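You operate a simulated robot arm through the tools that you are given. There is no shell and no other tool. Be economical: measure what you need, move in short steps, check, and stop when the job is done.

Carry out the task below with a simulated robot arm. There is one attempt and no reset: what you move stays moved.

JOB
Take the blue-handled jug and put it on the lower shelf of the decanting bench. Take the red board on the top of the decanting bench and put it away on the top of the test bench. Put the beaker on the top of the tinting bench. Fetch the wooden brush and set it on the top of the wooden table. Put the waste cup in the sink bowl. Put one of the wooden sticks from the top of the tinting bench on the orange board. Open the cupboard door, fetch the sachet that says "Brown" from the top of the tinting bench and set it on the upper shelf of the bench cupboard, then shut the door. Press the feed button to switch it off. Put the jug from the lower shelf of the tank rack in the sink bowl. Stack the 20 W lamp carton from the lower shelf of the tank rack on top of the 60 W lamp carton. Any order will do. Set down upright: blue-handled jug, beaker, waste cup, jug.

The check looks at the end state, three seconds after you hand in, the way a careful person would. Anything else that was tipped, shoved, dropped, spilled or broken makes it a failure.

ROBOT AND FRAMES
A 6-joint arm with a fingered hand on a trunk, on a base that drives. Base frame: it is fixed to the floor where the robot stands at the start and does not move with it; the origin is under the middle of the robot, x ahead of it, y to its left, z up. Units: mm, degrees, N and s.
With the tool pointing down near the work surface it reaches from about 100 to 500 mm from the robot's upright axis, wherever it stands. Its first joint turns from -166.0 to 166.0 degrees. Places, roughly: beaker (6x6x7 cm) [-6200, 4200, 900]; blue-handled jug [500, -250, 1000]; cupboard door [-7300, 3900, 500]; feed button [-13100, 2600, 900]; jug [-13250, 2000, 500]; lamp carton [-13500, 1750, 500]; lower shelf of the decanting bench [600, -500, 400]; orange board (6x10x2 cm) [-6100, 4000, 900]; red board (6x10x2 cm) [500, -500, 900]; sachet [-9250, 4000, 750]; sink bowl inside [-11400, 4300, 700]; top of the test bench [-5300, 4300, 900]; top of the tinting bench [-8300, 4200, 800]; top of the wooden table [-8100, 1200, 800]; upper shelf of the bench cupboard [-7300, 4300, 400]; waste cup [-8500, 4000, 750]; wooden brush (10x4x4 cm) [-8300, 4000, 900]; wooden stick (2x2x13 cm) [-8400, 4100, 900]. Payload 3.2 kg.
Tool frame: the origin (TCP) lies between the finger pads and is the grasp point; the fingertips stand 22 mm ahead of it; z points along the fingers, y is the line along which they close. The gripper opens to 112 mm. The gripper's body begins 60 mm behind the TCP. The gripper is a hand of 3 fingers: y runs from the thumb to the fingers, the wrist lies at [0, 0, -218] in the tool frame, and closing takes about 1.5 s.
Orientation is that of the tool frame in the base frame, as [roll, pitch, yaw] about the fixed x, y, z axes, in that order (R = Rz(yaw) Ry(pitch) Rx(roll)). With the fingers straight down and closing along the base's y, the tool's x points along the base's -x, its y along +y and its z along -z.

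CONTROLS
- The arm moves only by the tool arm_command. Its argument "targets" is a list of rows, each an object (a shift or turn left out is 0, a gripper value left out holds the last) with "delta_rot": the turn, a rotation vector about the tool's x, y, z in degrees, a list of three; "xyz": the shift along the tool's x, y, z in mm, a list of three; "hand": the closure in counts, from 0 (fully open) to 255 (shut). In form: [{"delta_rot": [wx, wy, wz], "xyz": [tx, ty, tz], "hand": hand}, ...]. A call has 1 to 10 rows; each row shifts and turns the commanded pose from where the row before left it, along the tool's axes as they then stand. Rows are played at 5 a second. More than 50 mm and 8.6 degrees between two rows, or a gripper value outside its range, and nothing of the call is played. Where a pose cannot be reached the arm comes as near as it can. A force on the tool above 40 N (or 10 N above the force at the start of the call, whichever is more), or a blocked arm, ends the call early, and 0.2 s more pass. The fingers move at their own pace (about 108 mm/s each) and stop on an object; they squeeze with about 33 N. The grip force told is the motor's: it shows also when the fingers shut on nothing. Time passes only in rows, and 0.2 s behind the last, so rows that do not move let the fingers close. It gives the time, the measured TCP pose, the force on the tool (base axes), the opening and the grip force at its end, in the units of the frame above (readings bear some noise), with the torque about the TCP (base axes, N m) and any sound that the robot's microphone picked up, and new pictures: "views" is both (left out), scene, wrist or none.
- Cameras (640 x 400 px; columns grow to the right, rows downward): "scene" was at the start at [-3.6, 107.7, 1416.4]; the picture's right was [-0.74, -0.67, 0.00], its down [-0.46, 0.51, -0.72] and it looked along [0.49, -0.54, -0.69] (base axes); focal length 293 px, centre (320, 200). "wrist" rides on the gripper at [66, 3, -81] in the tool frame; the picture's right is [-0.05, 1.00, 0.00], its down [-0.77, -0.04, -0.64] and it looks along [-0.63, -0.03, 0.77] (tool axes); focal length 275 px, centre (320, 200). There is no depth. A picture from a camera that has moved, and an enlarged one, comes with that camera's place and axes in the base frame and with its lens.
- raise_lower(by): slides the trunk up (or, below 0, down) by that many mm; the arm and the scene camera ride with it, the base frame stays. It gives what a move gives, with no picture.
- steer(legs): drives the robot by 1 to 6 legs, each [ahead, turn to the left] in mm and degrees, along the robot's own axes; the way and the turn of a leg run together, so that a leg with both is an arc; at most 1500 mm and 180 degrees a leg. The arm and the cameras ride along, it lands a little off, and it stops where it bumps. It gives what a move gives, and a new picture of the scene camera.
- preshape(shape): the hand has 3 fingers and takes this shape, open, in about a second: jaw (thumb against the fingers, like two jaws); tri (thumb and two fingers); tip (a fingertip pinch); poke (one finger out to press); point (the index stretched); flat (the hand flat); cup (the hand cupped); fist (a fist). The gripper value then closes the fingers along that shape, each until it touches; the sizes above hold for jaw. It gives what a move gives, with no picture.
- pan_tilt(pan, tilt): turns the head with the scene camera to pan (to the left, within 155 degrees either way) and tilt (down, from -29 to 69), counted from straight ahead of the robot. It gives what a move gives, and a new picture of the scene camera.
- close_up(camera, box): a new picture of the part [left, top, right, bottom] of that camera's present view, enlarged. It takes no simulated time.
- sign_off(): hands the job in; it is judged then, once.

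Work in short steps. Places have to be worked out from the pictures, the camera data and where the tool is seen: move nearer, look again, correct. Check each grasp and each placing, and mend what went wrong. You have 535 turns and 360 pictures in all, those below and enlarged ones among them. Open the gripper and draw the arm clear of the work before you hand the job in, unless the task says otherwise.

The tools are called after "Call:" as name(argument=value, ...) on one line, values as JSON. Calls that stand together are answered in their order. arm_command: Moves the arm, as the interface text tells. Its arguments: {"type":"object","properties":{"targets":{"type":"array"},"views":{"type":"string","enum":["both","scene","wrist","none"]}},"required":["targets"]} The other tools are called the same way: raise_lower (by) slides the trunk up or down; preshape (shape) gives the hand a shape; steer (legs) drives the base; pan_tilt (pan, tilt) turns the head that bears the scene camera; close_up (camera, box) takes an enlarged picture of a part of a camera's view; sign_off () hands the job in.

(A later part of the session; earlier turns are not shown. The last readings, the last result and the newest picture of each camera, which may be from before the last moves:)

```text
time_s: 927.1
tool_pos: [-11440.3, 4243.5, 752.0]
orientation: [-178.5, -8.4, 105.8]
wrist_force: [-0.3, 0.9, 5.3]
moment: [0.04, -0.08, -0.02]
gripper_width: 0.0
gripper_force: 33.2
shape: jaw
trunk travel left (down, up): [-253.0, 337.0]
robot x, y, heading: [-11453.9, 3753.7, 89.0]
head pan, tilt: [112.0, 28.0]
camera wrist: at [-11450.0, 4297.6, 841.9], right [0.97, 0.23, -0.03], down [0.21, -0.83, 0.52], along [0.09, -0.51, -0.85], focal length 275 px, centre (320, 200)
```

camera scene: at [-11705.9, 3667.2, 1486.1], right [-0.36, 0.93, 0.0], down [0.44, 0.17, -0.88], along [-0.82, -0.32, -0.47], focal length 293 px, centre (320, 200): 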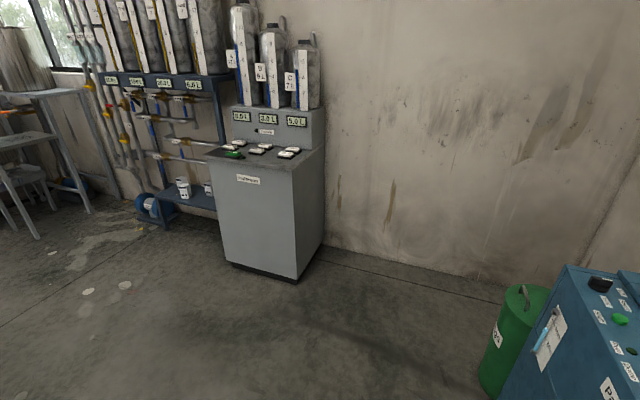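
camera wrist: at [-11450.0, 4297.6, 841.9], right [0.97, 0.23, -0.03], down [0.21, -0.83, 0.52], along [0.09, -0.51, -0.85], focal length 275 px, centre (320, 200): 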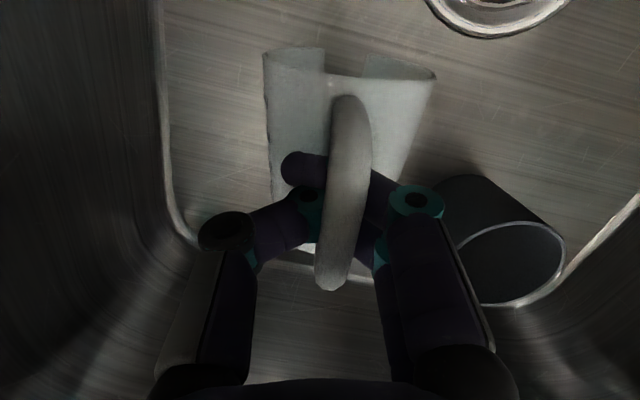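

The jug lies in the bowl, handle up. To right it I'll turn it so its mouth faces the near wall, set it down there, and then pull its base towards the wall so that the rim rides up and it tips onto its base. First lift and rotate.

Call:
arm_command(targets=[{"xyz": [0, 0, -25]}, {"delta_rot": [0, 0, -8.5]}, {"delta_rot": [0, 0, -8.5]}, {"delta_rot": [0, 0, -8.5]}, {"delta_rot": [0, 0, -8.5]}, {"delta_rot": [0, 0, -8.5]}, {"delta_rot": [0, 0, -8.5]}, {"delta_rot": [0, 0, -8.5]}, {"delta_rot": [0, 0, -8.5]}, {"delta_rot": [0, 0, -8.5]}], views="none")

Call:
arm_command(targets=[{"delta_rot": [0, 0, -8.5]}, {"delta_rot": [0, 0, -8.5]}, {"delta_rot": [0, 0, -8.5]}, {"delta_rot": [0, 0, -8.5]}, {"delta_rot": [0, 0, -8.5]}, {"delta_rot": [0, 0, -8.5]}, {"delta_rot": [0, 0, -8.5]}, {"delta_rot": [0, 0, -8.5]}], views="none")

```text
time_s: 929.3
tool_pos: [-11439.1, 4240.6, 776.9]
orientation: [172.1, -3.2, -177.2]
wrist_force: [0.6, 0.0, 0.3]
moment: [-0.01, 0.01, 0.02]
gripper_width: 0.1
gripper_force: 33.0
shape: jaw
trunk travel left (down, up): [-253.0, 337.0]
robot x, y, heading: [-11458.8, 3753.7, 89.2]
head pan, tilt: [112.0, 28.0]
```

```text
time_s: 931.1
tool_pos: [-11437.7, 4241.2, 777.8]
orientation: [173.8, 6.0, -109.8]
wrist_force: [0.2, -0.4, 0.0]
moment: [0.02, -0.04, -0.01]
gripper_width: 0.3
gripper_force: 33.1
shape: jaw
trunk travel left (down, up): [-253.0, 337.0]
robot x, y, heading: [-11455.7, 3753.9, 89.0]
head pan, tilt: [112.0, 28.0]
```

Call:
arm_command(targets=[{"xyz": [29.3, -4.2, 0]}, {"xyz": [29.3, -4.2, 0]}, {"xyz": [0, 0, 8]}, {"xyz": [0, 0, 5]}, {"xyz": [0, 0, 4]}, {"xyz": [0, 0, 4]}, {"xyz": [0, 0, 4]}, {"xyz": [0, 0, 4]}], views="none")

```text
time_s: 931.5
tool_pos: [-11441.7, 4217.2, 776.2]
orientation: [173.7, 7.1, -110.0]
wrist_force: [0.4, 13.1, -1.4]
moment: [-1.09, -0.03, -0.26]
gripper_width: 0.0
gripper_force: 33.1
shape: jaw
trunk travel left (down, up): [-253.0, 337.0]
robot x, y, heading: [-11453.3, 3754.2, 89.3]
head pan, tilt: [112.0, 28.0]
stopped in row 2: the force on the tool passed its limit at 90 N (the readings are from after the stop); the commanded pose is now the measured one
```

The camera side touches the sink's near rim. I lay the jug here, release, turn the hand back round, and re-hook the handle to bring it closer to the wall.

Call:
arm_command(targets=[{"xyz": [-12, 0, 0]}, {"xyz": [0, 0, 8]}, {"xyz": [0, 0, 5]}, {"xyz": [0, 0, 4]}, {"xyz": [0, 0, 4]}, {"xyz": [0, 0, 4]}, {"xyz": [0, 0, 4]}], views="none")

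```text
time_s: 933.1
tool_pos: [-11440.7, 4229.7, 751.8]
orientation: [173.5, 7.4, -109.9]
wrist_force: [2.5, -4.0, 22.4]
moment: [-0.25, -0.14, 0.01]
gripper_width: 0.0
gripper_force: 33.3
shape: jaw
trunk travel left (down, up): [-253.0, 337.0]
robot x, y, heading: [-11452.8, 3758.3, 88.9]
head pan, tilt: [112.0, 28.0]
```

Call:
arm_command(targets=[{"xyz": [0, 0, -3]}, {"hand": 180}, {}, {"hand": 95}, {}, {}, {"xyz": [0, 0, -35]}, {"xyz": [0, 0, -40]}], views="none")

Call:
arm_command(targets=[{"delta_rot": [0, 0, 8.5]}, {"delta_rot": [0, 0, 8.5]}, {"delta_rot": [0, 0, 8.5]}, {"delta_rot": [0, 0, 8.5]}, {"delta_rot": [0, 0, 8.5]}, {"delta_rot": [0, 0, 8.5]}, {"delta_rot": [0, 0, 8.5]}, {"delta_rot": [0, 0, 8.5]}, {"delta_rot": [0, 0, 8.5]}, {"delta_rot": [0, 0, 8.5]}], views="none")

Call:
arm_command(targets=[{"delta_rot": [0, 0, 8.5]}, {"delta_rot": [0, 0, 8.5]}, {"delta_rot": [0, 0, 8.5]}, {"delta_rot": [0, 0, 8.5]}, {"delta_rot": [0, 0, 8.5]}, {"delta_rot": [0, 0, 8.5]}, {"delta_rot": [0, 0, 8.5]}, {"delta_rot": [0, 0, 8.5]}, {"delta_rot": [0, 0, 8.5]}, {"delta_rot": [0, 0, 8.5]}], views="wrist")

```text
time_s: 934.1
tool_pos: [-11438.3, 4232.0, 756.1]
orientation: [173.6, 7.9, -110.0]
wrist_force: [3.6, 0.1, 16.2]
moment: [-0.22, -0.12, 0.01]
gripper_width: 61.4
gripper_force: 0.1
shape: jaw
trunk travel left (down, up): [-253.0, 337.0]
robot x, y, heading: [-11453.8, 3756.6, 88.7]
head pan, tilt: [112.0, 28.0]
stopped in row 4: the force on the tool passed its limit at 46 N (the readings are from after the stop); the commanded pose is now the measured one
```

```text
time_s: 936.3
tool_pos: [-11439.6, 4230.0, 757.0]
orientation: [171.7, -5.6, 165.6]
wrist_force: [-4.8, -3.7, 21.3]
moment: [0.73, 0.17, 0.25]
gripper_width: 66.5
gripper_force: 0.3
shape: jaw
trunk travel left (down, up): [-253.0, 337.0]
robot x, y, heading: [-11457.7, 3752.2, 89.3]
head pan, tilt: [112.0, 28.0]
```

```text
time_s: 938.5
tool_pos: [-11439.3, 4231.3, 754.3]
orientation: [-175.0, -8.5, 79.9]
wrist_force: [0.2, -0.3, 0.0]
moment: [0.01, 0.0, -0.02]
gripper_width: 69.8
gripper_force: 0.0
shape: jaw
trunk travel left (down, up): [-253.0, 337.0]
robot x, y, heading: [-11455.6, 3754.5, 88.8]
head pan, tilt: [112.0, 28.0]
camera wrist: at [-11420.8, 4283.5, 843.8], right [0.97, -0.21, -0.09], down [-0.13, -0.85, 0.52], along [-0.18, -0.49, -0.85], focal length 275 px, centre (320, 200)
```

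wrist: 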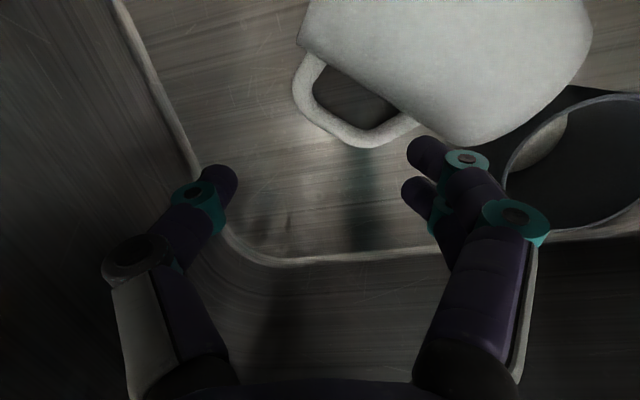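

The hand turned while still around the jug and swept it aside; it now lies near (-11375, 4265) with its handle bar at about (-11435, 4246). Only two pictures remain, so I proceed mostly by touch: re-hook the handle bar with a narrow grip.

Call:
arm_command(targets=[{"xyz": [0, 0, -40], "hand": 188}, {"delta_rot": [0, 0, -8.3]}, {"delta_rot": [0, 0, -8.3]}, {"delta_rot": [0, 0, -8.3]}, {"delta_rot": [0, 0, -8.3]}, {"delta_rot": [0, 0, -8.3]}, {"delta_rot": [0, 0, -8.3]}, {"delta_rot": [0, 0, -8.2]}], views="none")

```text
time_s: 940.3
tool_pos: [-11437.3, 4226.0, 793.8]
orientation: [175.3, -8.7, 138.9]
wrist_force: [-0.1, 0.1, -1.1]
moment: [0.0, -0.01, -0.01]
gripper_width: 29.8
gripper_force: 0.0
shape: jaw
trunk travel left (down, up): [-253.0, 337.0]
robot x, y, heading: [-11450.5, 3754.6, 89.1]
head pan, tilt: [112.0, 28.0]
no pictures are left
```

No pictures are left, so I must go by coordinates and touch. I level the hand, move over the bar and descend carefully.

Call:
arm_command(targets=[{"delta_rot": [2.3, -4.3, 0]}, {"delta_rot": [2.3, -4.3, 0]}, {"xyz": [11.4, 16.6, 0]}, {"xyz": [0, 0, 40]}, {"xyz": [0, 0, 30]}, {"xyz": [0, 0, 8]}, {"xyz": [0, 0, 5]}, {"xyz": [0, 0, 4]}, {"xyz": [0, 0, 4]}], views="none")

```text
time_s: 942.3
tool_pos: [-11435.6, 4244.3, 705.0]
orientation: [179.7, -0.2, 138.5]
wrist_force: [-2.4, 1.8, 20.8]
moment: [0.59, -0.66, 0.06]
gripper_width: 31.8
gripper_force: 0.0
shape: jaw
trunk travel left (down, up): [-253.0, 337.0]
robot x, y, heading: [-11457.3, 3759.1, 89.0]
head pan, tilt: [112.0, 28.0]
no pictures are left
```

Contact on the jug's body side; the bar should be between the fingers. I close and lift.

Call:
arm_command(targets=[{"xyz": [0, 0, -2]}, {"hand": 255}, {}, {}, {}, {}, {}, {}, {"xyz": [0, 0, -10]}, {"xyz": [0, 0, -15]}], views="none")

Call:
arm_command(targets=[{"xyz": [0, 0, -30]}, {"xyz": [0, 0, -30]}, {"xyz": [0, 0, -30]}, {}, {}], views="none")

```text
time_s: 944.5
tool_pos: [-11436.9, 4243.7, 729.1]
orientation: [-179.8, 0.0, 138.4]
wrist_force: [-0.2, 0.3, 0.0]
moment: [0.02, 0.0, 0.02]
gripper_width: 0.0
gripper_force: 33.6
shape: jaw
trunk travel left (down, up): [-253.0, 337.0]
robot x, y, heading: [-11457.3, 3756.0, 89.2]
head pan, tilt: [112.0, 28.0]
no pictures are left
```

```text
time_s: 945.7
tool_pos: [-11435.0, 4244.0, 819.3]
orientation: [179.8, -0.1, 138.4]
wrist_force: [0.2, 0.1, -1.0]
moment: [0.02, 0.0, 0.01]
gripper_width: 0.2
gripper_force: 33.1
shape: jaw
trunk travel left (down, up): [-253.0, 337.0]
robot x, y, heading: [-11455.2, 3757.6, 89.3]
head pan, tilt: [112.0, 28.0]
no pictures are left
```

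I test by lowering again: with the jug hanging, contact should come near z≈750.

Call:
arm_command(targets=[{"xyz": [0, 0, 30]}, {"xyz": [0, 0, 20]}, {"xyz": [0, 0, 5]}, {"xyz": [0, 0, 5]}, {"xyz": [0, 0, 5]}, {"xyz": [0, 0, 5]}, {"xyz": [0, 0, 5]}, {"xyz": [0, 0, 5]}, {"xyz": [0, 0, 5]}], views="none")

```text
time_s: 947.7
tool_pos: [-11434.9, 4244.6, 735.5]
orientation: [179.8, -0.1, 138.6]
wrist_force: [0.7, -0.3, 0.1]
moment: [-0.01, 0.0, 0.02]
gripper_width: 0.2
gripper_force: 33.3
shape: jaw
trunk travel left (down, up): [-253.0, 337.0]
robot x, y, heading: [-11456.8, 3758.3, 89.2]
head pan, tilt: [112.0, 28.0]
no pictures are left
```

Call:
arm_command(targets=[{"xyz": [0, 0, 5]}, {"xyz": [0, 0, 5]}, {"xyz": [0, 0, 5]}, {"xyz": [0, 0, 5]}, {"xyz": [0, 0, 5]}, {"xyz": [0, 0, 5]}, {"xyz": [0, 0, 5]}, {"xyz": [0, 0, 5]}], views="none")

```text
time_s: 949.5
tool_pos: [-11435.8, 4245.3, 698.4]
orientation: [179.7, -0.3, 138.4]
wrist_force: [-4.4, -0.5, 18.9]
moment: [0.16, -0.08, 0.01]
gripper_width: 0.2
gripper_force: 33.2
shape: jaw
trunk travel left (down, up): [-253.0, 337.0]
robot x, y, heading: [-11456.5, 3755.2, 88.8]
head pan, tilt: [112.0, 28.0]
no pictures are left
```

Not hooked: the handle probably rests on the sink floor. Instead I can grip the lying body from above; the gripper width will tell me. I nudge the robot 18 mm forward for reach and go over the estimated centre (-11400, 4275).

Call:
arm_command(targets=[{"xyz": [0, 0, -40]}, {"xyz": [0, 0, -35], "hand": 20}, {}], views="none")

Call:
steer(legs=[[18, 0]])

Call:
arm_command(targets=[{"xyz": [-9, 20, 0]}, {"xyz": [-9, 20, 0]}, {}], views="none")

```text
time_s: 950.3
tool_pos: [-11434.6, 4245.1, 770.5]
orientation: [179.9, -0.2, 138.5]
wrist_force: [-0.1, -0.3, -0.7]
moment: [-0.04, -0.01, -0.01]
gripper_width: 103.1
gripper_force: 0.0
shape: jaw
trunk travel left (down, up): [-253.0, 337.0]
robot x, y, heading: [-11456.6, 3758.9, 89.1]
head pan, tilt: [112.0, 28.0]
no pictures are left
```

```text
time_s: 951.0
tool_pos: [-11435.8, 4264.3, 769.2]
orientation: [179.9, -0.2, 138.5]
wrist_force: [0.1, 0.0, 0.3]
moment: [-0.01, 0.0, -0.04]
gripper_width: 103.3
gripper_force: 0.1
shape: jaw
trunk travel left (down, up): [-253.0, 337.0]
robot x, y, heading: [-11452.5, 3776.3, 89.1]
head pan, tilt: [112.0, 28.0]
```

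```text
time_s: 951.9
tool_pos: [-11394.4, 4280.6, 769.0]
orientation: [179.9, 0.0, 138.5]
wrist_force: [0.9, -0.1, 0.5]
moment: [0.01, -0.01, 0.04]
gripper_width: 103.3
gripper_force: 0.1
shape: jaw
trunk travel left (down, up): [-253.0, 337.0]
robot x, y, heading: [-11453.3, 3775.7, 89.2]
head pan, tilt: [112.0, 28.0]
no pictures are left
```

Steering still works. I descend with contact checks and close; the width reading tells if the body is gripped.

Call:
arm_command(targets=[{"xyz": [0, 0, 20]}, {"xyz": [0, 0, 15]}, {"xyz": [0, 0, 8]}, {"xyz": [0, 0, 6]}, {"xyz": [0, 0, 5]}, {}], views="none")

Call:
arm_command(targets=[{"hand": 255}, {}, {}, {}, {}, {}, {}], views="none")

```text
time_s: 953.2
tool_pos: [-11395.5, 4282.8, 715.3]
orientation: [179.9, 0.0, 138.5]
wrist_force: [0.2, 0.1, 0.1]
moment: [-0.01, -0.01, -0.03]
gripper_width: 103.6
gripper_force: 0.1
shape: jaw
trunk travel left (down, up): [-253.0, 337.0]
robot x, y, heading: [-11454.3, 3778.2, 89.1]
head pan, tilt: [112.0, 28.0]
no pictures are left
```

```text
time_s: 954.9
tool_pos: [-11394.5, 4282.4, 716.5]
orientation: [179.9, -0.1, 138.5]
wrist_force: [-0.2, -0.6, 0.3]
moment: [0.01, 0.01, 0.01]
gripper_width: 56.8
gripper_force: 33.1
shape: jaw
trunk travel left (down, up): [-253.0, 337.0]
robot x, y, heading: [-11452.7, 3774.3, 88.9]
head pan, tilt: [112.0, 28.0]
no pictures are left
```

Width 57 with full grip force: the jug's body is gripped. I lift it, back out, and plan to stand it upright at a bench edge with the hand horizontal, then regrasp it from above.

Call:
arm_command(targets=[{"xyz": [0, 0, -20]}, {"xyz": [0, 0, -40]}, {"xyz": [0, 0, -40]}], views="none")

Call:
raise_lower(by=230)

Call:
steer(legs=[[-450, 0], [0, -89], [1500, 0], [270, 0], [0, 90]])

```text
time_s: 955.6
tool_pos: [-11394.8, 4281.5, 815.4]
orientation: [179.8, -0.1, 138.4]
wrist_force: [-0.2, -1.1, 0.6]
moment: [-0.02, -0.02, -0.01]
gripper_width: 56.5
gripper_force: 33.1
shape: jaw
trunk travel left (down, up): [-253.0, 337.0]
robot x, y, heading: [-11455.0, 3772.8, 89.2]
head pan, tilt: [112.0, 28.0]
no pictures are left
```

```text
time_s: 958.3
tool_pos: [-11396.8, 4283.3, 995.7]
orientation: [179.9, 0.0, 138.5]
wrist_force: [0.1, 0.0, -0.6]
moment: [0.02, -0.03, 0.0]
gripper_width: 56.4
gripper_force: 33.3
shape: jaw
trunk travel left (down, up): [-434.0, 156.0]
robot x, y, heading: [-11453.7, 3770.5, 89.2]
head pan, tilt: [112.0, 28.0]
stopped: the arm was blocked; the commanded pose is now the measured one
```

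```text
time_s: 977.2
tool_pos: [-9620.4, 3809.4, 996.8]
orientation: [179.8, -0.1, 138.0]
wrist_force: [-0.1, -0.3, -1.1]
moment: [0.0, -0.01, -0.02]
gripper_width: 55.6
gripper_force: 32.7
shape: jaw
trunk travel left (down, up): [-434.0, 156.0]
robot x, y, heading: [-9683.0, 3300.7, 88.7]
head pan, tilt: [112.0, 28.0]
```

Call:
arm_command(targets=[{"xyz": [-27, -30, 0]}, {"xyz": [-27, -30, 0]}, {"delta_rot": [0, 0, 8.2]}, {"delta_rot": [0, 0, 8.2]}, {"delta_rot": [0, 0, 8.2]}, {"delta_rot": [0, 0, 8.2]}, {"delta_rot": [0, 0, 8.2]}, {"delta_rot": [0, 0, 8]}], views="none")

Call:
arm_command(targets=[{"delta_rot": [0, 8.5, 0]}, {"delta_rot": [0, 8.5, 0]}, {"delta_rot": [0, 8.5, 0]}, {"delta_rot": [0, 8.5, 0]}, {"delta_rot": [0, 8.5, 0]}, {"delta_rot": [0, 8.5, 0]}, {"delta_rot": [0, 8.5, 0]}, {"delta_rot": [0, 8.5, 0]}, {"delta_rot": [0, 8.5, 0]}, {"delta_rot": [0, 8.5, 0]}], views="none")

```text
time_s: 979.0
tool_pos: [-9620.4, 3727.0, 996.9]
orientation: [-180.0, 0.0, 88.9]
wrist_force: [-0.4, 0.2, 0.6]
moment: [0.02, 0.03, 0.03]
gripper_width: 55.5
gripper_force: 33.8
shape: jaw
trunk travel left (down, up): [-434.0, 156.0]
robot x, y, heading: [-9683.6, 3299.5, 88.5]
head pan, tilt: [112.0, 28.0]
no pictures are left
```

```text
time_s: 981.2
tool_pos: [-9601.1, 3773.6, 1022.1]
orientation: [-179.5, -85.1, 88.4]
wrist_force: [0.6, -0.5, -0.2]
moment: [-0.01, 0.02, -0.04]
gripper_width: 55.1
gripper_force: 32.8
shape: jaw
out of reach, approached as far as the arm can: row 8, 9, 10
trunk travel left (down, up): [-434.0, 156.0]
robot x, y, heading: [-9682.4, 3300.8, 88.7]
head pan, tilt: [112.0, 28.0]
no pictures are left
```

Call:
arm_command(targets=[{"delta_rot": [0, 5, 0]}, {"xyz": [0, 35, 0]}, {"xyz": [0, 36, 0]}, {}], views="none")

Call:
steer(legs=[[150, 0]])

Call:
raise_lower(by=-105)

```text
time_s: 982.2
tool_pos: [-9529.5, 3778.9, 1025.0]
orientation: [-15.4, -90.0, -75.4]
wrist_force: [-0.7, 0.3, 0.2]
moment: [-0.03, 0.03, 0.0]
gripper_width: 54.8
gripper_force: 32.6
shape: jaw
out of reach, approached as far as the arm can: row 1
trunk travel left (down, up): [-434.0, 156.0]
robot x, y, heading: [-9681.4, 3301.6, 88.7]
head pan, tilt: [112.0, 28.0]
no pictures are left
```

```text
time_s: 983.6
tool_pos: [-9526.8, 3931.0, 1024.2]
orientation: [-8.5, -89.9, -82.5]
wrist_force: [-0.1, -0.5, 0.0]
moment: [-0.01, 0.02, 0.01]
gripper_width: 54.7
gripper_force: 33.2
shape: jaw
trunk travel left (down, up): [-434.0, 156.0]
robot x, y, heading: [-9681.4, 3451.0, 88.7]
head pan, tilt: [112.0, 28.0]
```

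```text
time_s: 985.0
tool_pos: [-9526.1, 3930.7, 919.7]
orientation: [-7.8, -89.9, -83.2]
wrist_force: [0.2, 0.5, -1.1]
moment: [0.04, 0.0, 0.02]
gripper_width: 54.9
gripper_force: 32.9
shape: jaw
trunk travel left (down, up): [-329.0, 261.0]
robot x, y, heading: [-9679.3, 3452.6, 88.6]
head pan, tilt: [112.0, 28.0]
```

I lower in small steps, watching for contact.

Call:
arm_command(targets=[{"xyz": [-8, 0, 0]}, {"xyz": [-6, 0, 0]}, {"xyz": [-4, 0, 0]}, {"xyz": [-4, 0, 0]}, {"xyz": [-4, 0, 0]}, {"xyz": [-4, 0, 0]}, {"xyz": [-4, 0, 0]}, {"xyz": [-4, 0, 0]}], views="none")

```text
time_s: 986.2
tool_pos: [-9525.9, 3931.2, 899.9]
orientation: [1.2, -88.8, -92.1]
wrist_force: [-1.7, 1.4, 18.6]
moment: [0.21, 0.02, 0.03]
gripper_width: 53.8
gripper_force: 33.2
shape: jaw
trunk travel left (down, up): [-329.0, 261.0]
robot x, y, heading: [-9680.8, 3453.7, 88.6]
head pan, tilt: [112.0, 28.0]
stopped in row 6: the force on the tool passed its limit at 43 N (the readings are from after the stop); the commanded pose is now the measured one
no pictures are left
```

Contact with 65 mm below the grip, and the wide grip reading, both say: held near the rim with the base down — upright. I release and back off.

Call:
arm_command(targets=[{"xyz": [2, 0, 0]}, {"hand": 200}, {"hand": 150}, {"hand": 80}, {"hand": 0}, {}, {}, {}], views="none")

Call:
steer(legs=[[-250, 0]])

```text
time_s: 988.0
tool_pos: [-9526.0, 3930.8, 899.8]
orientation: [-2.5, -89.2, -88.3]
wrist_force: [-0.2, 0.2, 0.0]
moment: [0.01, -0.04, -0.02]
gripper_width: 112.0
gripper_force: 0.0
shape: jaw
trunk travel left (down, up): [-329.0, 261.0]
robot x, y, heading: [-9677.6, 3454.8, 88.8]
head pan, tilt: [112.0, 28.0]
no pictures are left
```

```text
time_s: 989.9
tool_pos: [-9530.1, 3676.1, 900.3]
orientation: [-2.5, -89.2, -88.5]
wrist_force: [-0.3, 1.1, 0.3]
moment: [0.03, 0.01, 0.02]
gripper_width: 111.8
gripper_force: 0.1
shape: jaw
trunk travel left (down, up): [-329.0, 261.0]
robot x, y, heading: [-9685.2, 3200.9, 88.8]
head pan, tilt: [112.0, 28.0]
```

The jug should stand at (-9526, 3931). I raise, turn the tool down with yaw ~150 so the fingers straddle it clear of the handle, and regrasp from above.

Call:
raise_lower(by=180)

Call:
arm_command(targets=[{"delta_rot": [0, -8.5, 0]}, {"delta_rot": [0, -8.5, 0]}, {"delta_rot": [0, -8.5, 0]}, {"delta_rot": [0, -8.5, 0]}, {"delta_rot": [0, -8.5, 0]}, {"delta_rot": [0, -8.5, 0]}, {"delta_rot": [0, -8.5, 0]}, {"delta_rot": [0, -8.5, 0]}, {"delta_rot": [0, -8.5, 0]}, {"delta_rot": [0, -8.5, 0]}], views="none")

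Call:
arm_command(targets=[{"xyz": [-35, 0, 0]}, {"xyz": [-35, 0, 0]}, {"delta_rot": [0, -4.2, 0]}, {"delta_rot": [0, 0, -8.5]}, {"delta_rot": [0, 0, -8.5]}, {"delta_rot": [0, 0, -8.5]}, {"delta_rot": [0, 0, -8.5]}, {"delta_rot": [0, 0, -8.5]}, {"delta_rot": [0, 0, -8.5]}, {"delta_rot": [0, 0, -8.5]}], views="none")

```text
time_s: 991.9
tool_pos: [-9530.0, 3676.3, 1078.5]
orientation: [-2.6, -89.2, -88.3]
wrist_force: [-0.9, -0.4, 0.1]
moment: [-0.02, -0.03, 0.0]
gripper_width: 111.7
gripper_force: 0.1
shape: jaw
trunk travel left (down, up): [-509.0, 81.0]
robot x, y, heading: [-9682.3, 3198.1, 88.3]
head pan, tilt: [112.0, 28.0]
```

```text
time_s: 994.0
tool_pos: [-9530.2, 3677.5, 1079.2]
orientation: [-180.0, -5.7, 88.8]
wrist_force: [0.4, 0.4, -0.7]
moment: [0.01, 0.01, 0.01]
gripper_width: 111.9
gripper_force: 0.1
shape: jaw
trunk travel left (down, up): [-509.0, 81.0]
robot x, y, heading: [-9682.2, 3198.4, 88.7]
head pan, tilt: [112.0, 28.0]
no pictures are left
```

```text
time_s: 996.2
tool_pos: [-9532.0, 3606.9, 1071.9]
orientation: [178.7, -0.8, 148.5]
wrist_force: [0.3, -0.6, -0.2]
moment: [-0.05, 0.02, 0.0]
gripper_width: 112.0
gripper_force: 0.0
shape: jaw
trunk travel left (down, up): [-509.0, 81.0]
robot x, y, heading: [-9685.8, 3201.2, 88.5]
head pan, tilt: [112.0, 28.0]
no pictures are left
```

Call:
steer(legs=[[322, 0]])

```text
time_s: 998.4
tool_pos: [-9522.8, 3930.5, 1072.9]
orientation: [178.7, -0.7, 148.2]
wrist_force: [0.5, 0.6, -0.3]
moment: [-0.01, 0.0, 0.03]
gripper_width: 112.3
gripper_force: 0.1
shape: jaw
trunk travel left (down, up): [-509.0, 81.0]
robot x, y, heading: [-9678.2, 3521.3, 88.1]
head pan, tilt: [112.0, 28.0]
```

I descend onto it with contact checks and close.

Call:
arm_command(targets=[{"xyz": [2.5, -1.6, 45]}, {"xyz": [0, 0, 45]}, {"xyz": [0, 0, 40]}, {"xyz": [0, 0, 25]}, {"xyz": [0, 0, 15]}, {"xyz": [0, 0, 10]}, {"xyz": [0, 0, 8]}, {"xyz": [0, 0, 6]}, {}], views="none")

Call:
arm_command(targets=[{"hand": 255}, {}, {}, {}, {}, {}, {}], views="none")

```text
time_s: 1000.0
tool_pos: [-9522.6, 3936.1, 893.4]
orientation: [177.7, -1.0, 148.2]
wrist_force: [-2.9, -3.5, 28.5]
moment: [0.08, -0.13, 0.01]
gripper_width: 111.3
gripper_force: 0.0
shape: jaw
trunk travel left (down, up): [-509.0, 81.0]
robot x, y, heading: [-9675.5, 3523.1, 88.5]
head pan, tilt: [112.0, 28.0]
stopped in row 7: the force on the tool passed its limit at 50 N (the readings are from after the stop); the commanded pose is now the measured one
no pictures are left
```

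```text
time_s: 1000.4
tool_pos: [-9524.0, 3936.4, 894.0]
orientation: [177.5, -1.1, 148.3]
wrist_force: [-2.8, -4.2, 24.6]
moment: [-0.1, 0.09, 0.02]
gripper_width: 55.5
gripper_force: 33.0
shape: jaw
trunk travel left (down, up): [-509.0, 81.0]
robot x, y, heading: [-9674.0, 3524.1, 88.3]
head pan, tilt: [112.0, 28.0]
stopped in row 2: the force on the tool passed its limit at 42 N (the readings are from after the stop); the commanded pose is now the measured one
no pictures are left
```

The palm touches something ~118 mm high here, so the jug is taller than I thought; I must make sure its mouth is up. Test: close the hand above it and lower the fist into it — if it enters, the mouth is up.

Call:
arm_command(targets=[{"xyz": [0, 0, -4]}, {"hand": 0}, {}, {}, {}, {"xyz": [0, 0, -45]}, {"xyz": [0, 0, -45]}, {"xyz": [0, 0, -40], "hand": 255}, {}, {}], views="none")

Call:
arm_command(targets=[{}, {}, {"xyz": [0, 0, 20]}, {"xyz": [0, 0, 10]}, {"xyz": [0, 0, 8]}, {"xyz": [0, 0, 8]}, {"xyz": [0, 0, 8]}, {"xyz": [0, 0, 8]}, {"xyz": [0, 0, 8]}], views="none")

```text
time_s: 1002.6
tool_pos: [-9523.1, 3934.1, 1026.1]
orientation: [177.9, -1.0, 148.2]
wrist_force: [0.0, -0.3, 0.0]
moment: [0.02, 0.01, -0.01]
gripper_width: 0.0
gripper_force: 22.7
shape: jaw
trunk travel left (down, up): [-509.0, 81.0]
robot x, y, heading: [-9676.2, 3524.5, 88.5]
head pan, tilt: [112.0, 28.0]
no pictures are left
```

```text
time_s: 1004.6
tool_pos: [-9522.9, 3936.1, 955.7]
orientation: [177.8, -0.9, 148.3]
wrist_force: [-0.6, -0.3, -0.7]
moment: [0.0, 0.0, 0.02]
gripper_width: 0.1
gripper_force: 32.5
shape: jaw
trunk travel left (down, up): [-509.0, 81.0]
robot x, y, heading: [-9674.7, 3522.5, 88.5]
head pan, tilt: [112.0, 28.0]
no pictures are left
```

Call:
arm_command(targets=[{"xyz": [0, 0, 8]}, {"xyz": [0, 0, 8]}, {"xyz": [0, 0, 8]}, {"xyz": [0, 0, 8]}, {"xyz": [0, 0, 8]}, {"xyz": [0, 0, 8]}, {"xyz": [0, 0, 8]}, {"xyz": [0, 0, 8]}], views="none")

```text
time_s: 1006.4
tool_pos: [-9523.3, 3936.6, 893.3]
orientation: [177.7, -1.0, 148.2]
wrist_force: [2.6, -0.9, 10.9]
moment: [-0.01, 0.15, 0.06]
gripper_width: 0.1
gripper_force: 33.1
shape: jaw
trunk travel left (down, up): [-509.0, 81.0]
robot x, y, heading: [-9676.4, 3518.3, 88.6]
head pan, tilt: [112.0, 28.0]
no pictures are left
```

The fist entered it (the knuckles met the rim), so the jug stands mouth up. I rise, open, and grip it from above.

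Call:
arm_command(targets=[{"xyz": [0, 0, -45]}, {"xyz": [0, 0, -45]}, {"xyz": [0, 0, -40], "hand": 0}, {}, {}, {}, {"xyz": [0, 0, 45]}, {"xyz": [0, 0, 45]}, {"xyz": [0, 0, 32]}], views="none")

Call:
arm_command(targets=[{"hand": 255}, {}, {}, {}, {}, {}, {}, {"xyz": [0, 0, -20]}, {"xyz": [0, 0, -40]}], views="none")

```text
time_s: 1008.4
tool_pos: [-9522.7, 3938.0, 898.0]
orientation: [177.7, -1.0, 148.3]
wrist_force: [-0.1, -0.3, -1.3]
moment: [-0.03, 0.01, 0.01]
gripper_width: 48.0
gripper_force: 0.0
shape: jaw
trunk travel left (down, up): [-509.0, 81.0]
robot x, y, heading: [-9674.2, 3521.9, 88.2]
head pan, tilt: [112.0, 28.0]
no pictures are left
```

```text
time_s: 1010.4
tool_pos: [-9522.1, 3933.2, 957.5]
orientation: [177.9, -1.0, 148.3]
wrist_force: [0.0, -0.1, -0.3]
moment: [-0.03, -0.02, -0.01]
gripper_width: 45.7
gripper_force: 32.5
shape: jaw
trunk travel left (down, up): [-509.0, 81.0]
robot x, y, heading: [-9678.1, 3518.1, 88.6]
head pan, tilt: [112.0, 28.0]
no pictures are left
```

The width readings are odd. I lower back, open, and read again.

Call:
arm_command(targets=[{"xyz": [0, 0, 40]}, {"xyz": [0, 0, 15]}, {"xyz": [0, 0, 3]}, {}], views="none")

Call:
arm_command(targets=[{"hand": 0}, {}, {}, {}, {}, {}], views="none")

```text
time_s: 1011.4
tool_pos: [-9523.4, 3936.9, 900.8]
orientation: [177.7, -1.0, 148.3]
wrist_force: [-0.6, -0.3, -0.3]
moment: [-0.01, 0.02, 0.01]
gripper_width: 45.3
gripper_force: 33.0
shape: jaw
trunk travel left (down, up): [-509.0, 81.0]
robot x, y, heading: [-9675.8, 3521.0, 88.6]
head pan, tilt: [112.0, 28.0]
no pictures are left
```

```text
time_s: 1012.8
tool_pos: [-9523.8, 3936.8, 900.9]
orientation: [177.8, -1.0, 148.2]
wrist_force: [-0.2, -0.3, -0.7]
moment: [0.0, -0.03, -0.02]
gripper_width: 47.8
gripper_force: 0.1
shape: jaw
trunk travel left (down, up): [-509.0, 81.0]
robot x, y, heading: [-9678.4, 3519.9, 88.4]
head pan, tilt: [112.0, 28.0]
no pictures are left
```

The hand is jammed inside the jug's mouth, so the jug rides on the hand, upright. That will do: I carry it to the sink, set it down there, and then work the hand free.

Call:
arm_command(targets=[{"xyz": [0, 0, -40]}, {"xyz": [0, 0, -40]}, {"xyz": [27, 42, 0]}], views="none")

Call:
steer(legs=[[-380, 0], [0, 91.5], [1500, 0], [425, 0], [0, -90]])

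```text
time_s: 1013.6
tool_pos: [-9523.8, 3985.3, 982.2]
orientation: [177.8, -1.1, 148.3]
wrist_force: [0.4, 0.3, 0.0]
moment: [0.0, -0.01, -0.04]
gripper_width: 48.0
gripper_force: 0.1
shape: jaw
trunk travel left (down, up): [-509.0, 81.0]
robot x, y, heading: [-9678.4, 3521.4, 88.4]
head pan, tilt: [112.0, 28.0]
no pictures are left
```

```text
time_s: 1033.0
tool_pos: [-11448.9, 3594.5, 982.4]
orientation: [177.8, -1.0, 148.6]
wrist_force: [0.1, -0.4, -1.3]
moment: [0.02, 0.02, -0.04]
gripper_width: 48.0
gripper_force: 0.1
shape: jaw
trunk travel left (down, up): [-509.0, 81.0]
robot x, y, heading: [-11600.1, 3135.6, 88.9]
head pan, tilt: [112.0, 28.0]
```

Call:
steer(legs=[[635, 1]])

Call:
raise_lower(by=-235)

```text
time_s: 1036.5
tool_pos: [-11449.6, 4227.7, 981.7]
orientation: [177.8, -1.0, 149.7]
wrist_force: [0.1, -0.4, -0.2]
moment: [-0.04, -0.01, 0.0]
gripper_width: 47.7
gripper_force: 0.1
shape: jaw
trunk travel left (down, up): [-509.0, 81.0]
robot x, y, heading: [-11589.5, 3760.5, 90.1]
head pan, tilt: [112.0, 28.0]
```

```text
time_s: 1039.0
tool_pos: [-11449.9, 4228.2, 746.7]
orientation: [177.8, -1.0, 149.6]
wrist_force: [-0.1, 0.1, -0.7]
moment: [-0.01, 0.0, 0.01]
gripper_width: 48.1
gripper_force: 0.0
shape: jaw
trunk travel left (down, up): [-274.0, 316.0]
robot x, y, heading: [-11590.9, 3763.2, 89.8]
head pan, tilt: [112.0, 28.0]
```

Now I lower in small steps to find the bottom.

Call:
arm_command(targets=[{"xyz": [0, 0, 4]}, {"xyz": [0, 0, 4]}, {"xyz": [0, 0, 4]}, {"xyz": [0, 0, 4]}, {"xyz": [0, 0, 4]}, {"xyz": [0, 0, 4]}, {"xyz": [0, 0, 4]}, {"xyz": [0, 0, 4]}, {"xyz": [0, 0, 4]}], views="none")

```text
time_s: 1040.6
tool_pos: [-11450.4, 4230.0, 723.6]
orientation: [176.7, -1.1, 149.6]
wrist_force: [-0.6, -3.1, 22.6]
moment: [0.26, -0.16, -0.03]
gripper_width: 47.9
gripper_force: 0.0
shape: jaw
trunk travel left (down, up): [-274.0, 316.0]
robot x, y, heading: [-11589.2, 3766.0, 89.5]
head pan, tilt: [112.0, 28.0]
stopped in row 8: the force on the tool passed its limit at 46 N (the readings are from after the stop); the commanded pose is now the measured one
no pictures are left
```

Contact at the expected height: the jug stands on the bowl's bottom. Now I try to free the hand: close it and watch the width.

Call:
arm_command(targets=[{"xyz": [0, 0, -2], "hand": 255}, {}, {}, {}, {}, {}, {}], views="none")

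Call:
preshape(shape="fist")

```text
time_s: 1042.2
tool_pos: [-11448.7, 4231.0, 725.5]
orientation: [177.2, -1.1, 149.7]
wrist_force: [1.6, 3.1, 19.7]
moment: [0.39, -0.26, 0.03]
gripper_width: 46.5
gripper_force: 33.3
shape: jaw
trunk travel left (down, up): [-274.0, 316.0]
robot x, y, heading: [-11593.2, 3763.4, 89.9]
head pan, tilt: [112.0, 28.0]
no pictures are left
```

```text
time_s: 1043.1
tool_pos: [-11448.1, 4230.9, 723.2]
orientation: [177.2, -1.2, 149.7]
wrist_force: [-0.3, -0.8, -0.3]
moment: [-0.02, -0.01, -0.01]
gripper_width: 0.1
gripper_force: 0.0
shape: fist
trunk travel left (down, up): [-274.0, 316.0]
robot x, y, heading: [-11595.1, 3763.1, 89.7]
head pan, tilt: [112.0, 28.0]
```

Call:
arm_command(targets=[{"xyz": [0, 0, -8]}, {"xyz": [0, 0, -8]}, {"xyz": [0, 0, -15]}, {"xyz": [0, 0, -25]}, {"xyz": [0, 0, -35]}, {"xyz": [0, 0, -40]}, {}], views="none")

Call:
preshape(shape="jaw")

```text
time_s: 1044.7
tool_pos: [-11448.3, 4225.1, 854.3]
orientation: [177.3, -1.1, 149.7]
wrist_force: [1.1, -0.2, -0.7]
moment: [0.0, -0.05, 0.02]
gripper_width: 0.1
gripper_force: 0.0
shape: fist
trunk travel left (down, up): [-274.0, 316.0]
robot x, y, heading: [-11591.9, 3762.2, 90.1]
head pan, tilt: [112.0, 28.0]
no pictures are left
```

```text
time_s: 1045.6
tool_pos: [-11449.8, 4225.1, 854.7]
orientation: [177.2, -1.1, 149.7]
wrist_force: [-0.9, 0.8, -0.4]
moment: [-0.01, 0.02, 0.0]
gripper_width: 0.1
gripper_force: 0.1
shape: jaw
trunk travel left (down, up): [-274.0, 316.0]
robot x, y, heading: [-11592.2, 3767.9, 89.8]
head pan, tilt: [112.0, 28.0]
```

Call:
arm_command(targets=[{"hand": 0}, {}, {}, {}, {}, {}], views="none")

Call:
preshape(shape="flat")

Call:
arm_command(targets=[{}, {}, {}], views="none")

```text
time_s: 1047.0
tool_pos: [-11449.5, 4226.1, 852.9]
orientation: [177.2, -1.1, 149.6]
wrist_force: [0.5, -0.5, -0.3]
moment: [-0.01, -0.02, -0.02]
gripper_width: 111.9
gripper_force: 0.0
shape: jaw
trunk travel left (down, up): [-274.0, 316.0]
robot x, y, heading: [-11591.0, 3766.9, 89.6]
head pan, tilt: [112.0, 28.0]
no pictures are left
```

```text
time_s: 1047.9
tool_pos: [-11449.2, 4225.8, 853.7]
orientation: [177.2, -1.2, 149.7]
wrist_force: [-0.3, 0.2, -0.5]
moment: [-0.01, 0.02, 0.02]
gripper_width: 0.1
gripper_force: 0.1
shape: flat
trunk travel left (down, up): [-274.0, 316.0]
robot x, y, heading: [-11591.7, 3762.2, 90.1]
head pan, tilt: [112.0, 28.0]
```

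```text
time_s: 1048.7
tool_pos: [-11448.5, 4224.8, 854.3]
orientation: [177.2, -1.1, 149.7]
wrist_force: [-0.7, 0.2, 0.2]
moment: [0.01, -0.01, 0.03]
gripper_width: 0.1
gripper_force: 0.1
shape: flat
trunk travel left (down, up): [-274.0, 316.0]
robot x, y, heading: [-11594.2, 3761.1, 89.8]
head pan, tilt: [112.0, 28.0]
no pictures are left
```

The hand opens fully now, so the jug has come off. I check by touch whether it stands: lowering the open hand over it, the palm should meet its rim at z≈718.

Call:
preshape(shape="jaw")

Call:
arm_command(targets=[{"hand": 0}, {}, {}, {}, {"xyz": [0, 0, 45]}, {"xyz": [0, 0, 40]}, {"xyz": [0, 0, 25]}, {"xyz": [0, 0, 8]}, {}], views="none")

Call:
arm_command(targets=[{"xyz": [0, 0, 4]}, {"xyz": [0, 0, 4]}, {"xyz": [0, 0, 4]}, {"xyz": [0, 0, 4]}, {"xyz": [0, 0, 4]}, {"xyz": [0, 0, 4]}], views="none")

```text
time_s: 1049.6
tool_pos: [-11449.6, 4225.9, 854.4]
orientation: [177.2, -1.1, 149.6]
wrist_force: [0.1, -0.4, -1.7]
moment: [-0.01, 0.02, 0.01]
gripper_width: 112.0
gripper_force: 0.0
shape: jaw
trunk travel left (down, up): [-274.0, 316.0]
robot x, y, heading: [-11589.2, 3760.7, 89.6]
head pan, tilt: [112.0, 28.0]
```

```text
time_s: 1051.6
tool_pos: [-11448.6, 4229.8, 735.1]
orientation: [177.2, -1.1, 149.7]
wrist_force: [0.0, 0.1, 0.8]
moment: [-0.04, -0.01, 0.0]
gripper_width: 111.7
gripper_force: 0.1
shape: jaw
trunk travel left (down, up): [-274.0, 316.0]
robot x, y, heading: [-11592.4, 3762.9, 89.8]
head pan, tilt: [112.0, 28.0]
no pictures are left
```

```text
time_s: 1052.9
tool_pos: [-11448.7, 4232.8, 720.5]
orientation: [176.3, -1.1, 149.7]
wrist_force: [-1.8, -2.8, 24.1]
moment: [0.02, -0.06, -0.03]
gripper_width: 111.7
gripper_force: 0.1
shape: jaw
trunk travel left (down, up): [-274.0, 316.0]
robot x, y, heading: [-11589.9, 3763.0, 89.8]
head pan, tilt: [112.0, 28.0]
stopped in row 6: the force on the tool passed its limit at 43 N (the readings are from after the stop); the commanded pose is now the measured one
no pictures are left
```

The palm meets the rim exactly where it should, level and centred: the jug stands upright in the sink. I lift away carefully and turn to the last job, the cartons, which I must also do by coordinates and touch.

Call:
arm_command(targets=[{"xyz": [0, 0, -10]}, {"xyz": [0, 0, -40]}, {"xyz": [0, 0, -45]}, {"xyz": [0, 0, -45]}], views="none")

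Call:
raise_lower(by=120)

Call:
steer(legs=[[-600, 0]])

Call:
arm_command(targets=[{"delta_rot": [0, 0, 8.5]}, {"delta_rot": [0, 0, 8.5]}, {"delta_rot": [0, 0, 8.5]}, {"delta_rot": [0, 0, 8.5]}, {"delta_rot": [0, 0, 8.5]}, {"delta_rot": [0, 0, 8.5]}, {"delta_rot": [0, 0, 8.5]}, {"delta_rot": [0, 0, 6]}], views="none")

```text
time_s: 1053.9
tool_pos: [-11450.8, 4225.1, 857.3]
orientation: [176.8, -1.0, 149.7]
wrist_force: [0.9, -0.1, 0.6]
moment: [-0.01, 0.03, -0.02]
gripper_width: 111.7
gripper_force: 0.1
shape: jaw
trunk travel left (down, up): [-274.0, 316.0]
robot x, y, heading: [-11595.3, 3762.8, 89.6]
head pan, tilt: [112.0, 28.0]
no pictures are left
```

```text
time_s: 1055.4
tool_pos: [-11451.0, 4225.1, 977.6]
orientation: [176.8, -1.2, 149.9]
wrist_force: [-0.5, 0.0, -0.8]
moment: [0.01, 0.0, 0.01]
gripper_width: 111.7
gripper_force: 0.1
shape: jaw
trunk travel left (down, up): [-394.0, 196.0]
robot x, y, heading: [-11590.2, 3760.8, 90.1]
head pan, tilt: [112.0, 28.0]
```

```text
time_s: 1058.9
tool_pos: [-11453.6, 3614.2, 977.4]
orientation: [176.7, -1.1, 149.7]
wrist_force: [1.3, -0.5, 0.8]
moment: [0.0, -0.01, 0.0]
gripper_width: 112.2
gripper_force: 0.1
shape: jaw
trunk travel left (down, up): [-394.0, 196.0]
robot x, y, heading: [-11593.7, 3150.9, 89.7]
head pan, tilt: [112.0, 28.0]
```

```text
time_s: 1060.7
tool_pos: [-11452.6, 3613.6, 976.5]
orientation: [179.8, -3.5, 84.0]
wrist_force: [0.1, -0.6, 0.0]
moment: [-0.03, -0.01, 0.01]
gripper_width: 112.1
gripper_force: 0.1
shape: jaw
trunk travel left (down, up): [-394.0, 196.0]
robot x, y, heading: [-11595.5, 3151.6, 89.8]
head pan, tilt: [112.0, 28.0]
no pictures are left
```

I tilt the hand to ~65° (pointing forward), lower the trunk to the bottom, and test how low it reaches in free space.

Call:
arm_command(targets=[{"delta_rot": [0, 8.5, 0]}, {"delta_rot": [0, 8.5, 0]}, {"delta_rot": [0, 8.5, 0]}, {"delta_rot": [0, 8.5, 0]}, {"delta_rot": [0, 8.5, 0]}, {"delta_rot": [0, 8.5, 0]}, {"delta_rot": [0, 8.5, 0]}, {"delta_rot": [0, 2, 0]}], views="none")

Call:
raise_lower(by=-392)

Call:
arm_command(targets=[{"xyz": [-20, 0, 43]}, {"xyz": [-30, 0, 30]}, {"xyz": [-35, 0, 25]}, {"xyz": [-35, 0, 20]}, {"xyz": [-35, 0, 18]}, {"xyz": [-30, 0, 16]}], views="none")

```text
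time_s: 1062.5
tool_pos: [-11451.1, 3613.2, 977.7]
orientation: [179.2, -65.0, 84.9]
wrist_force: [0.4, 0.5, 0.0]
moment: [0.01, 0.0, -0.04]
gripper_width: 112.0
gripper_force: 0.1
shape: jaw
trunk travel left (down, up): [-394.0, 196.0]
robot x, y, heading: [-11593.5, 3152.2, 89.5]
head pan, tilt: [112.0, 28.0]
no pictures are left
```

```text
time_s: 1066.2
tool_pos: [-11452.8, 3614.8, 585.8]
orientation: [179.2, -65.0, 85.0]
wrist_force: [-1.0, 1.2, 0.4]
moment: [0.0, 0.01, -0.04]
gripper_width: 111.8
gripper_force: 0.0
shape: jaw
trunk travel left (down, up): [-2.0, 588.0]
robot x, y, heading: [-11596.3, 3151.0, 89.9]
head pan, tilt: [112.0, 28.0]
```

```text
time_s: 1067.6
tool_pos: [-11446.0, 3672.4, 351.5]
orientation: [179.2, -65.0, 84.8]
wrist_force: [-0.2, 0.1, 0.3]
moment: [0.0, -0.01, -0.01]
gripper_width: 112.1
gripper_force: 0.0
shape: jaw
trunk travel left (down, up): [-2.0, 588.0]
robot x, y, heading: [-11596.8, 3154.6, 89.8]
head pan, tilt: [112.0, 28.0]
no pictures are left
```

Tilt 65° reaches very low — good. I bring the hand to a suitable height and drive to the rack.

Call:
arm_command(targets=[{"xyz": [31, 0, -14.6]}, {"xyz": [31, 0, -14.6]}, {"xyz": [0, -40, 0]}, {"xyz": [0, -40, 0]}, {"xyz": [0, -35, 0]}], views="none")

Call:
steer(legs=[[0, 147.3], [1500, 0], [270, 0], [0, -57.1]])

```text
time_s: 1068.8
tool_pos: [-11549.1, 3681.7, 418.3]
orientation: [179.6, -65.1, 84.9]
wrist_force: [0.1, 0.4, -0.4]
moment: [0.0, -0.01, 0.0]
gripper_width: 111.9
gripper_force: 0.2
shape: jaw
out of reach, approached as far as the arm can: row 5
trunk travel left (down, up): [-2.0, 588.0]
robot x, y, heading: [-11592.8, 3150.5, 89.6]
head pan, tilt: [112.0, 28.0]
no pictures are left
```

```text
time_s: 1086.5
tool_pos: [-13013.7, 1647.3, 417.9]
orientation: [179.6, -65.1, 177.6]
wrist_force: [-0.1, -0.2, 0.5]
moment: [0.0, 0.02, -0.02]
gripper_width: 111.9
gripper_force: 0.0
shape: jaw
trunk travel left (down, up): [-2.0, 588.0]
robot x, y, heading: [-12480.3, 1625.4, -177.3]
head pan, tilt: [112.0, 28.0]
```

Call:
steer(legs=[[0, -2.7]])

Call:
arm_command(targets=[{"xyz": [0, 32, 0]}, {}], views="none")

Call:
steer(legs=[[300, 0]])

```text
time_s: 1087.3
tool_pos: [-13013.2, 1670.8, 417.8]
orientation: [179.6, -65.0, 174.8]
wrist_force: [0.4, -0.8, 0.6]
moment: [-0.04, -0.03, -0.01]
gripper_width: 112.0
gripper_force: 0.1
shape: jaw
trunk travel left (down, up): [-2.0, 588.0]
robot x, y, heading: [-12481.4, 1629.6, 179.8]
head pan, tilt: [112.0, 28.0]
```

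```text
time_s: 1087.9
tool_pos: [-13010.2, 1703.2, 417.7]
orientation: [179.5, -65.1, 174.9]
wrist_force: [0.8, 0.2, 0.1]
moment: [0.0, 0.01, -0.01]
gripper_width: 112.0
gripper_force: 0.0
shape: jaw
trunk travel left (down, up): [-2.0, 588.0]
robot x, y, heading: [-12488.8, 1625.7, 179.7]
head pan, tilt: [112.0, 28.0]
no pictures are left
```

```text
time_s: 1089.9
tool_pos: [-13314.2, 1700.5, 418.3]
orientation: [179.6, -65.1, 175.2]
wrist_force: [-0.5, 0.9, -0.1]
moment: [0.0, -0.02, 0.02]
gripper_width: 112.1
gripper_force: 0.1
shape: jaw
trunk travel left (down, up): [-2.0, 588.0]
robot x, y, heading: [-12787.7, 1625.2, -179.8]
head pan, tilt: [112.0, 28.0]
```

Call:
arm_command(targets=[{"xyz": [16, 1.5, 34.4]}, {"xyz": [16, 1.5, 34.4]}, {"xyz": [15, 1, 32]}, {}], views="none")

Call:
arm_command(targets=[{"hand": 255}, {}, {}, {}, {}, {}, {}], views="none")

```text
time_s: 1090.9
tool_pos: [-13424.1, 1713.7, 417.3]
orientation: [179.5, -65.0, 175.2]
wrist_force: [0.2, -0.4, 0.1]
moment: [-0.03, 0.02, 0.01]
gripper_width: 111.8
gripper_force: 0.0
shape: jaw
trunk travel left (down, up): [-2.0, 588.0]
robot x, y, heading: [-12787.5, 1628.4, -179.9]
head pan, tilt: [112.0, 28.0]
no pictures are left
```

```text
time_s: 1092.5
tool_pos: [-13422.6, 1714.4, 416.9]
orientation: [179.6, -65.1, 175.3]
wrist_force: [-0.2, -0.2, 0.0]
moment: [-0.01, 0.0, -0.02]
gripper_width: 55.7
gripper_force: 32.7
shape: jaw
trunk travel left (down, up): [-2.0, 588.0]
robot x, y, heading: [-12788.1, 1624.3, -180.0]
head pan, tilt: [112.0, 28.0]
no pictures are left
```

Width 56 at full force: the 20 W carton (≈68 mm) is gripped. I lift 10 mm and back out straight.

Call:
arm_command(targets=[{"xyz": [5.4, 0, -2.5]}, {"xyz": [5.4, 0, -2.5]}, {}], views="none")

Call:
steer(legs=[[-330, 0]])

```text
time_s: 1093.3
tool_pos: [-13424.2, 1714.2, 429.0]
orientation: [179.6, -65.1, 175.2]
wrist_force: [0.4, 1.0, -0.9]
moment: [0.03, -0.02, 0.04]
gripper_width: 55.8
gripper_force: 32.3
shape: jaw
trunk travel left (down, up): [-2.0, 588.0]
robot x, y, heading: [-12789.8, 1620.9, -179.8]
head pan, tilt: [112.0, 28.0]
no pictures are left
```

```text
time_s: 1095.5
tool_pos: [-13087.5, 1716.6, 429.8]
orientation: [179.6, -65.1, 174.9]
wrist_force: [-0.2, 0.0, -0.9]
moment: [-0.03, -0.02, 0.03]
gripper_width: 55.7
gripper_force: 32.3
shape: jaw
trunk travel left (down, up): [-2.0, 588.0]
robot x, y, heading: [-12450.2, 1628.3, 179.9]
head pan, tilt: [112.0, 28.0]
```

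Held. I raise it above the 60 W carton's height, sidestep 297 mm, and check my coordinates.

Call:
arm_command(targets=[{"xyz": [34, 0, -16]}, {"xyz": [34, 0, -16]}, {"xyz": [34, 0, -16]}], views="none")

Call:
steer(legs=[[0, -90], [297, 0], [0, 90]])

```text
time_s: 1096.3
tool_pos: [-13087.1, 1715.1, 542.5]
orientation: [179.5, -64.9, 175.0]
wrist_force: [-0.1, 0.7, -0.7]
moment: [0.04, -0.01, 0.0]
gripper_width: 55.6
gripper_force: 33.4
shape: jaw
trunk travel left (down, up): [-2.0, 588.0]
robot x, y, heading: [-12448.2, 1627.7, 179.8]
head pan, tilt: [112.0, 28.0]
no pictures are left
```

```text
time_s: 1106.0
tool_pos: [-13084.8, 2033.8, 542.0]
orientation: [179.5, -65.0, 173.6]
wrist_force: [-0.4, -0.1, -1.3]
moment: [-0.02, -0.02, 0.01]
gripper_width: 55.3
gripper_force: 33.0
shape: jaw
trunk travel left (down, up): [-2.0, 588.0]
robot x, y, heading: [-12449.3, 1927.3, 178.4]
head pan, tilt: [112.0, 28.0]
```

Call:
steer(legs=[[0, 1.6], [220, 0]])

```text
time_s: 1108.0
tool_pos: [-13306.1, 2015.2, 543.5]
orientation: [179.7, -65.1, 175.3]
wrist_force: [0.3, 0.0, -1.5]
moment: [0.02, -0.01, 0.0]
gripper_width: 55.3
gripper_force: 33.3
shape: jaw
trunk travel left (down, up): [-2.0, 588.0]
robot x, y, heading: [-12670.4, 1928.9, -180.0]
head pan, tilt: [112.0, 28.0]
```

Call:
steer(legs=[[117, 0]])

Call:
arm_command(targets=[{"xyz": [-3.6, 0, 1.7]}, {"xyz": [-3.6, 0, 1.7]}, {"xyz": [-3.6, 0, 1.7]}, {"xyz": [-3.6, 0, 1.7]}, {"xyz": [-3.6, 0, 1.7]}, {"xyz": [-3.6, 0, 1.7]}, {"xyz": [-3.6, 0, 1.7]}], views="none")

```text
time_s: 1109.2
tool_pos: [-13420.5, 2015.0, 542.4]
orientation: [179.7, -65.2, 175.3]
wrist_force: [-0.3, 0.2, -0.6]
moment: [0.0, -0.03, 0.03]
gripper_width: 55.3
gripper_force: 33.0
shape: jaw
trunk travel left (down, up): [-2.0, 588.0]
robot x, y, heading: [-12782.6, 1927.8, -179.8]
head pan, tilt: [112.0, 28.0]
```

```text
time_s: 1110.9
tool_pos: [-13422.6, 2013.3, 525.3]
orientation: [-179.9, -66.5, 174.8]
wrist_force: [4.6, -0.3, 20.2]
moment: [0.09, 0.17, 0.02]
gripper_width: 55.4
gripper_force: 32.4
shape: jaw
trunk travel left (down, up): [-2.0, 588.0]
robot x, y, heading: [-12784.1, 1925.1, -179.7]
head pan, tilt: [112.0, 28.0]
stopped in row 7: the force on the tool passed its limit at 43 N (the readings are from after the stop); the commanded pose is now the measured one
no pictures are left
```

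Contact, centred, about one carton height above the shelf grip: the 20 W carton rests on the 60 W one. I release and back straight out.

Call:
arm_command(targets=[{"xyz": [1.8, 0, -0.8]}, {"hand": 200}, {"hand": 140}, {"hand": 60}, {"hand": 0}, {}, {}, {}], views="none")

Call:
steer(legs=[[-400, 0]])

```text
time_s: 1112.7
tool_pos: [-13423.7, 2014.5, 522.2]
orientation: [179.9, -65.9, 175.1]
wrist_force: [0.2, -0.2, -0.6]
moment: [0.02, -0.02, 0.03]
gripper_width: 112.0
gripper_force: 0.2
shape: jaw
trunk travel left (down, up): [-2.0, 588.0]
robot x, y, heading: [-12781.2, 1928.6, -179.8]
head pan, tilt: [112.0, 28.0]
no pictures are left
```

```text
time_s: 1115.2
tool_pos: [-13024.8, 2014.2, 523.9]
orientation: [179.9, -65.9, 175.3]
wrist_force: [0.3, -0.7, -0.2]
moment: [0.0, -0.02, 0.01]
gripper_width: 111.8
gripper_force: 0.1
shape: jaw
trunk travel left (down, up): [-2.0, 588.0]
robot x, y, heading: [-12384.6, 1935.2, -179.5]
head pan, tilt: [112.0, 28.0]
```

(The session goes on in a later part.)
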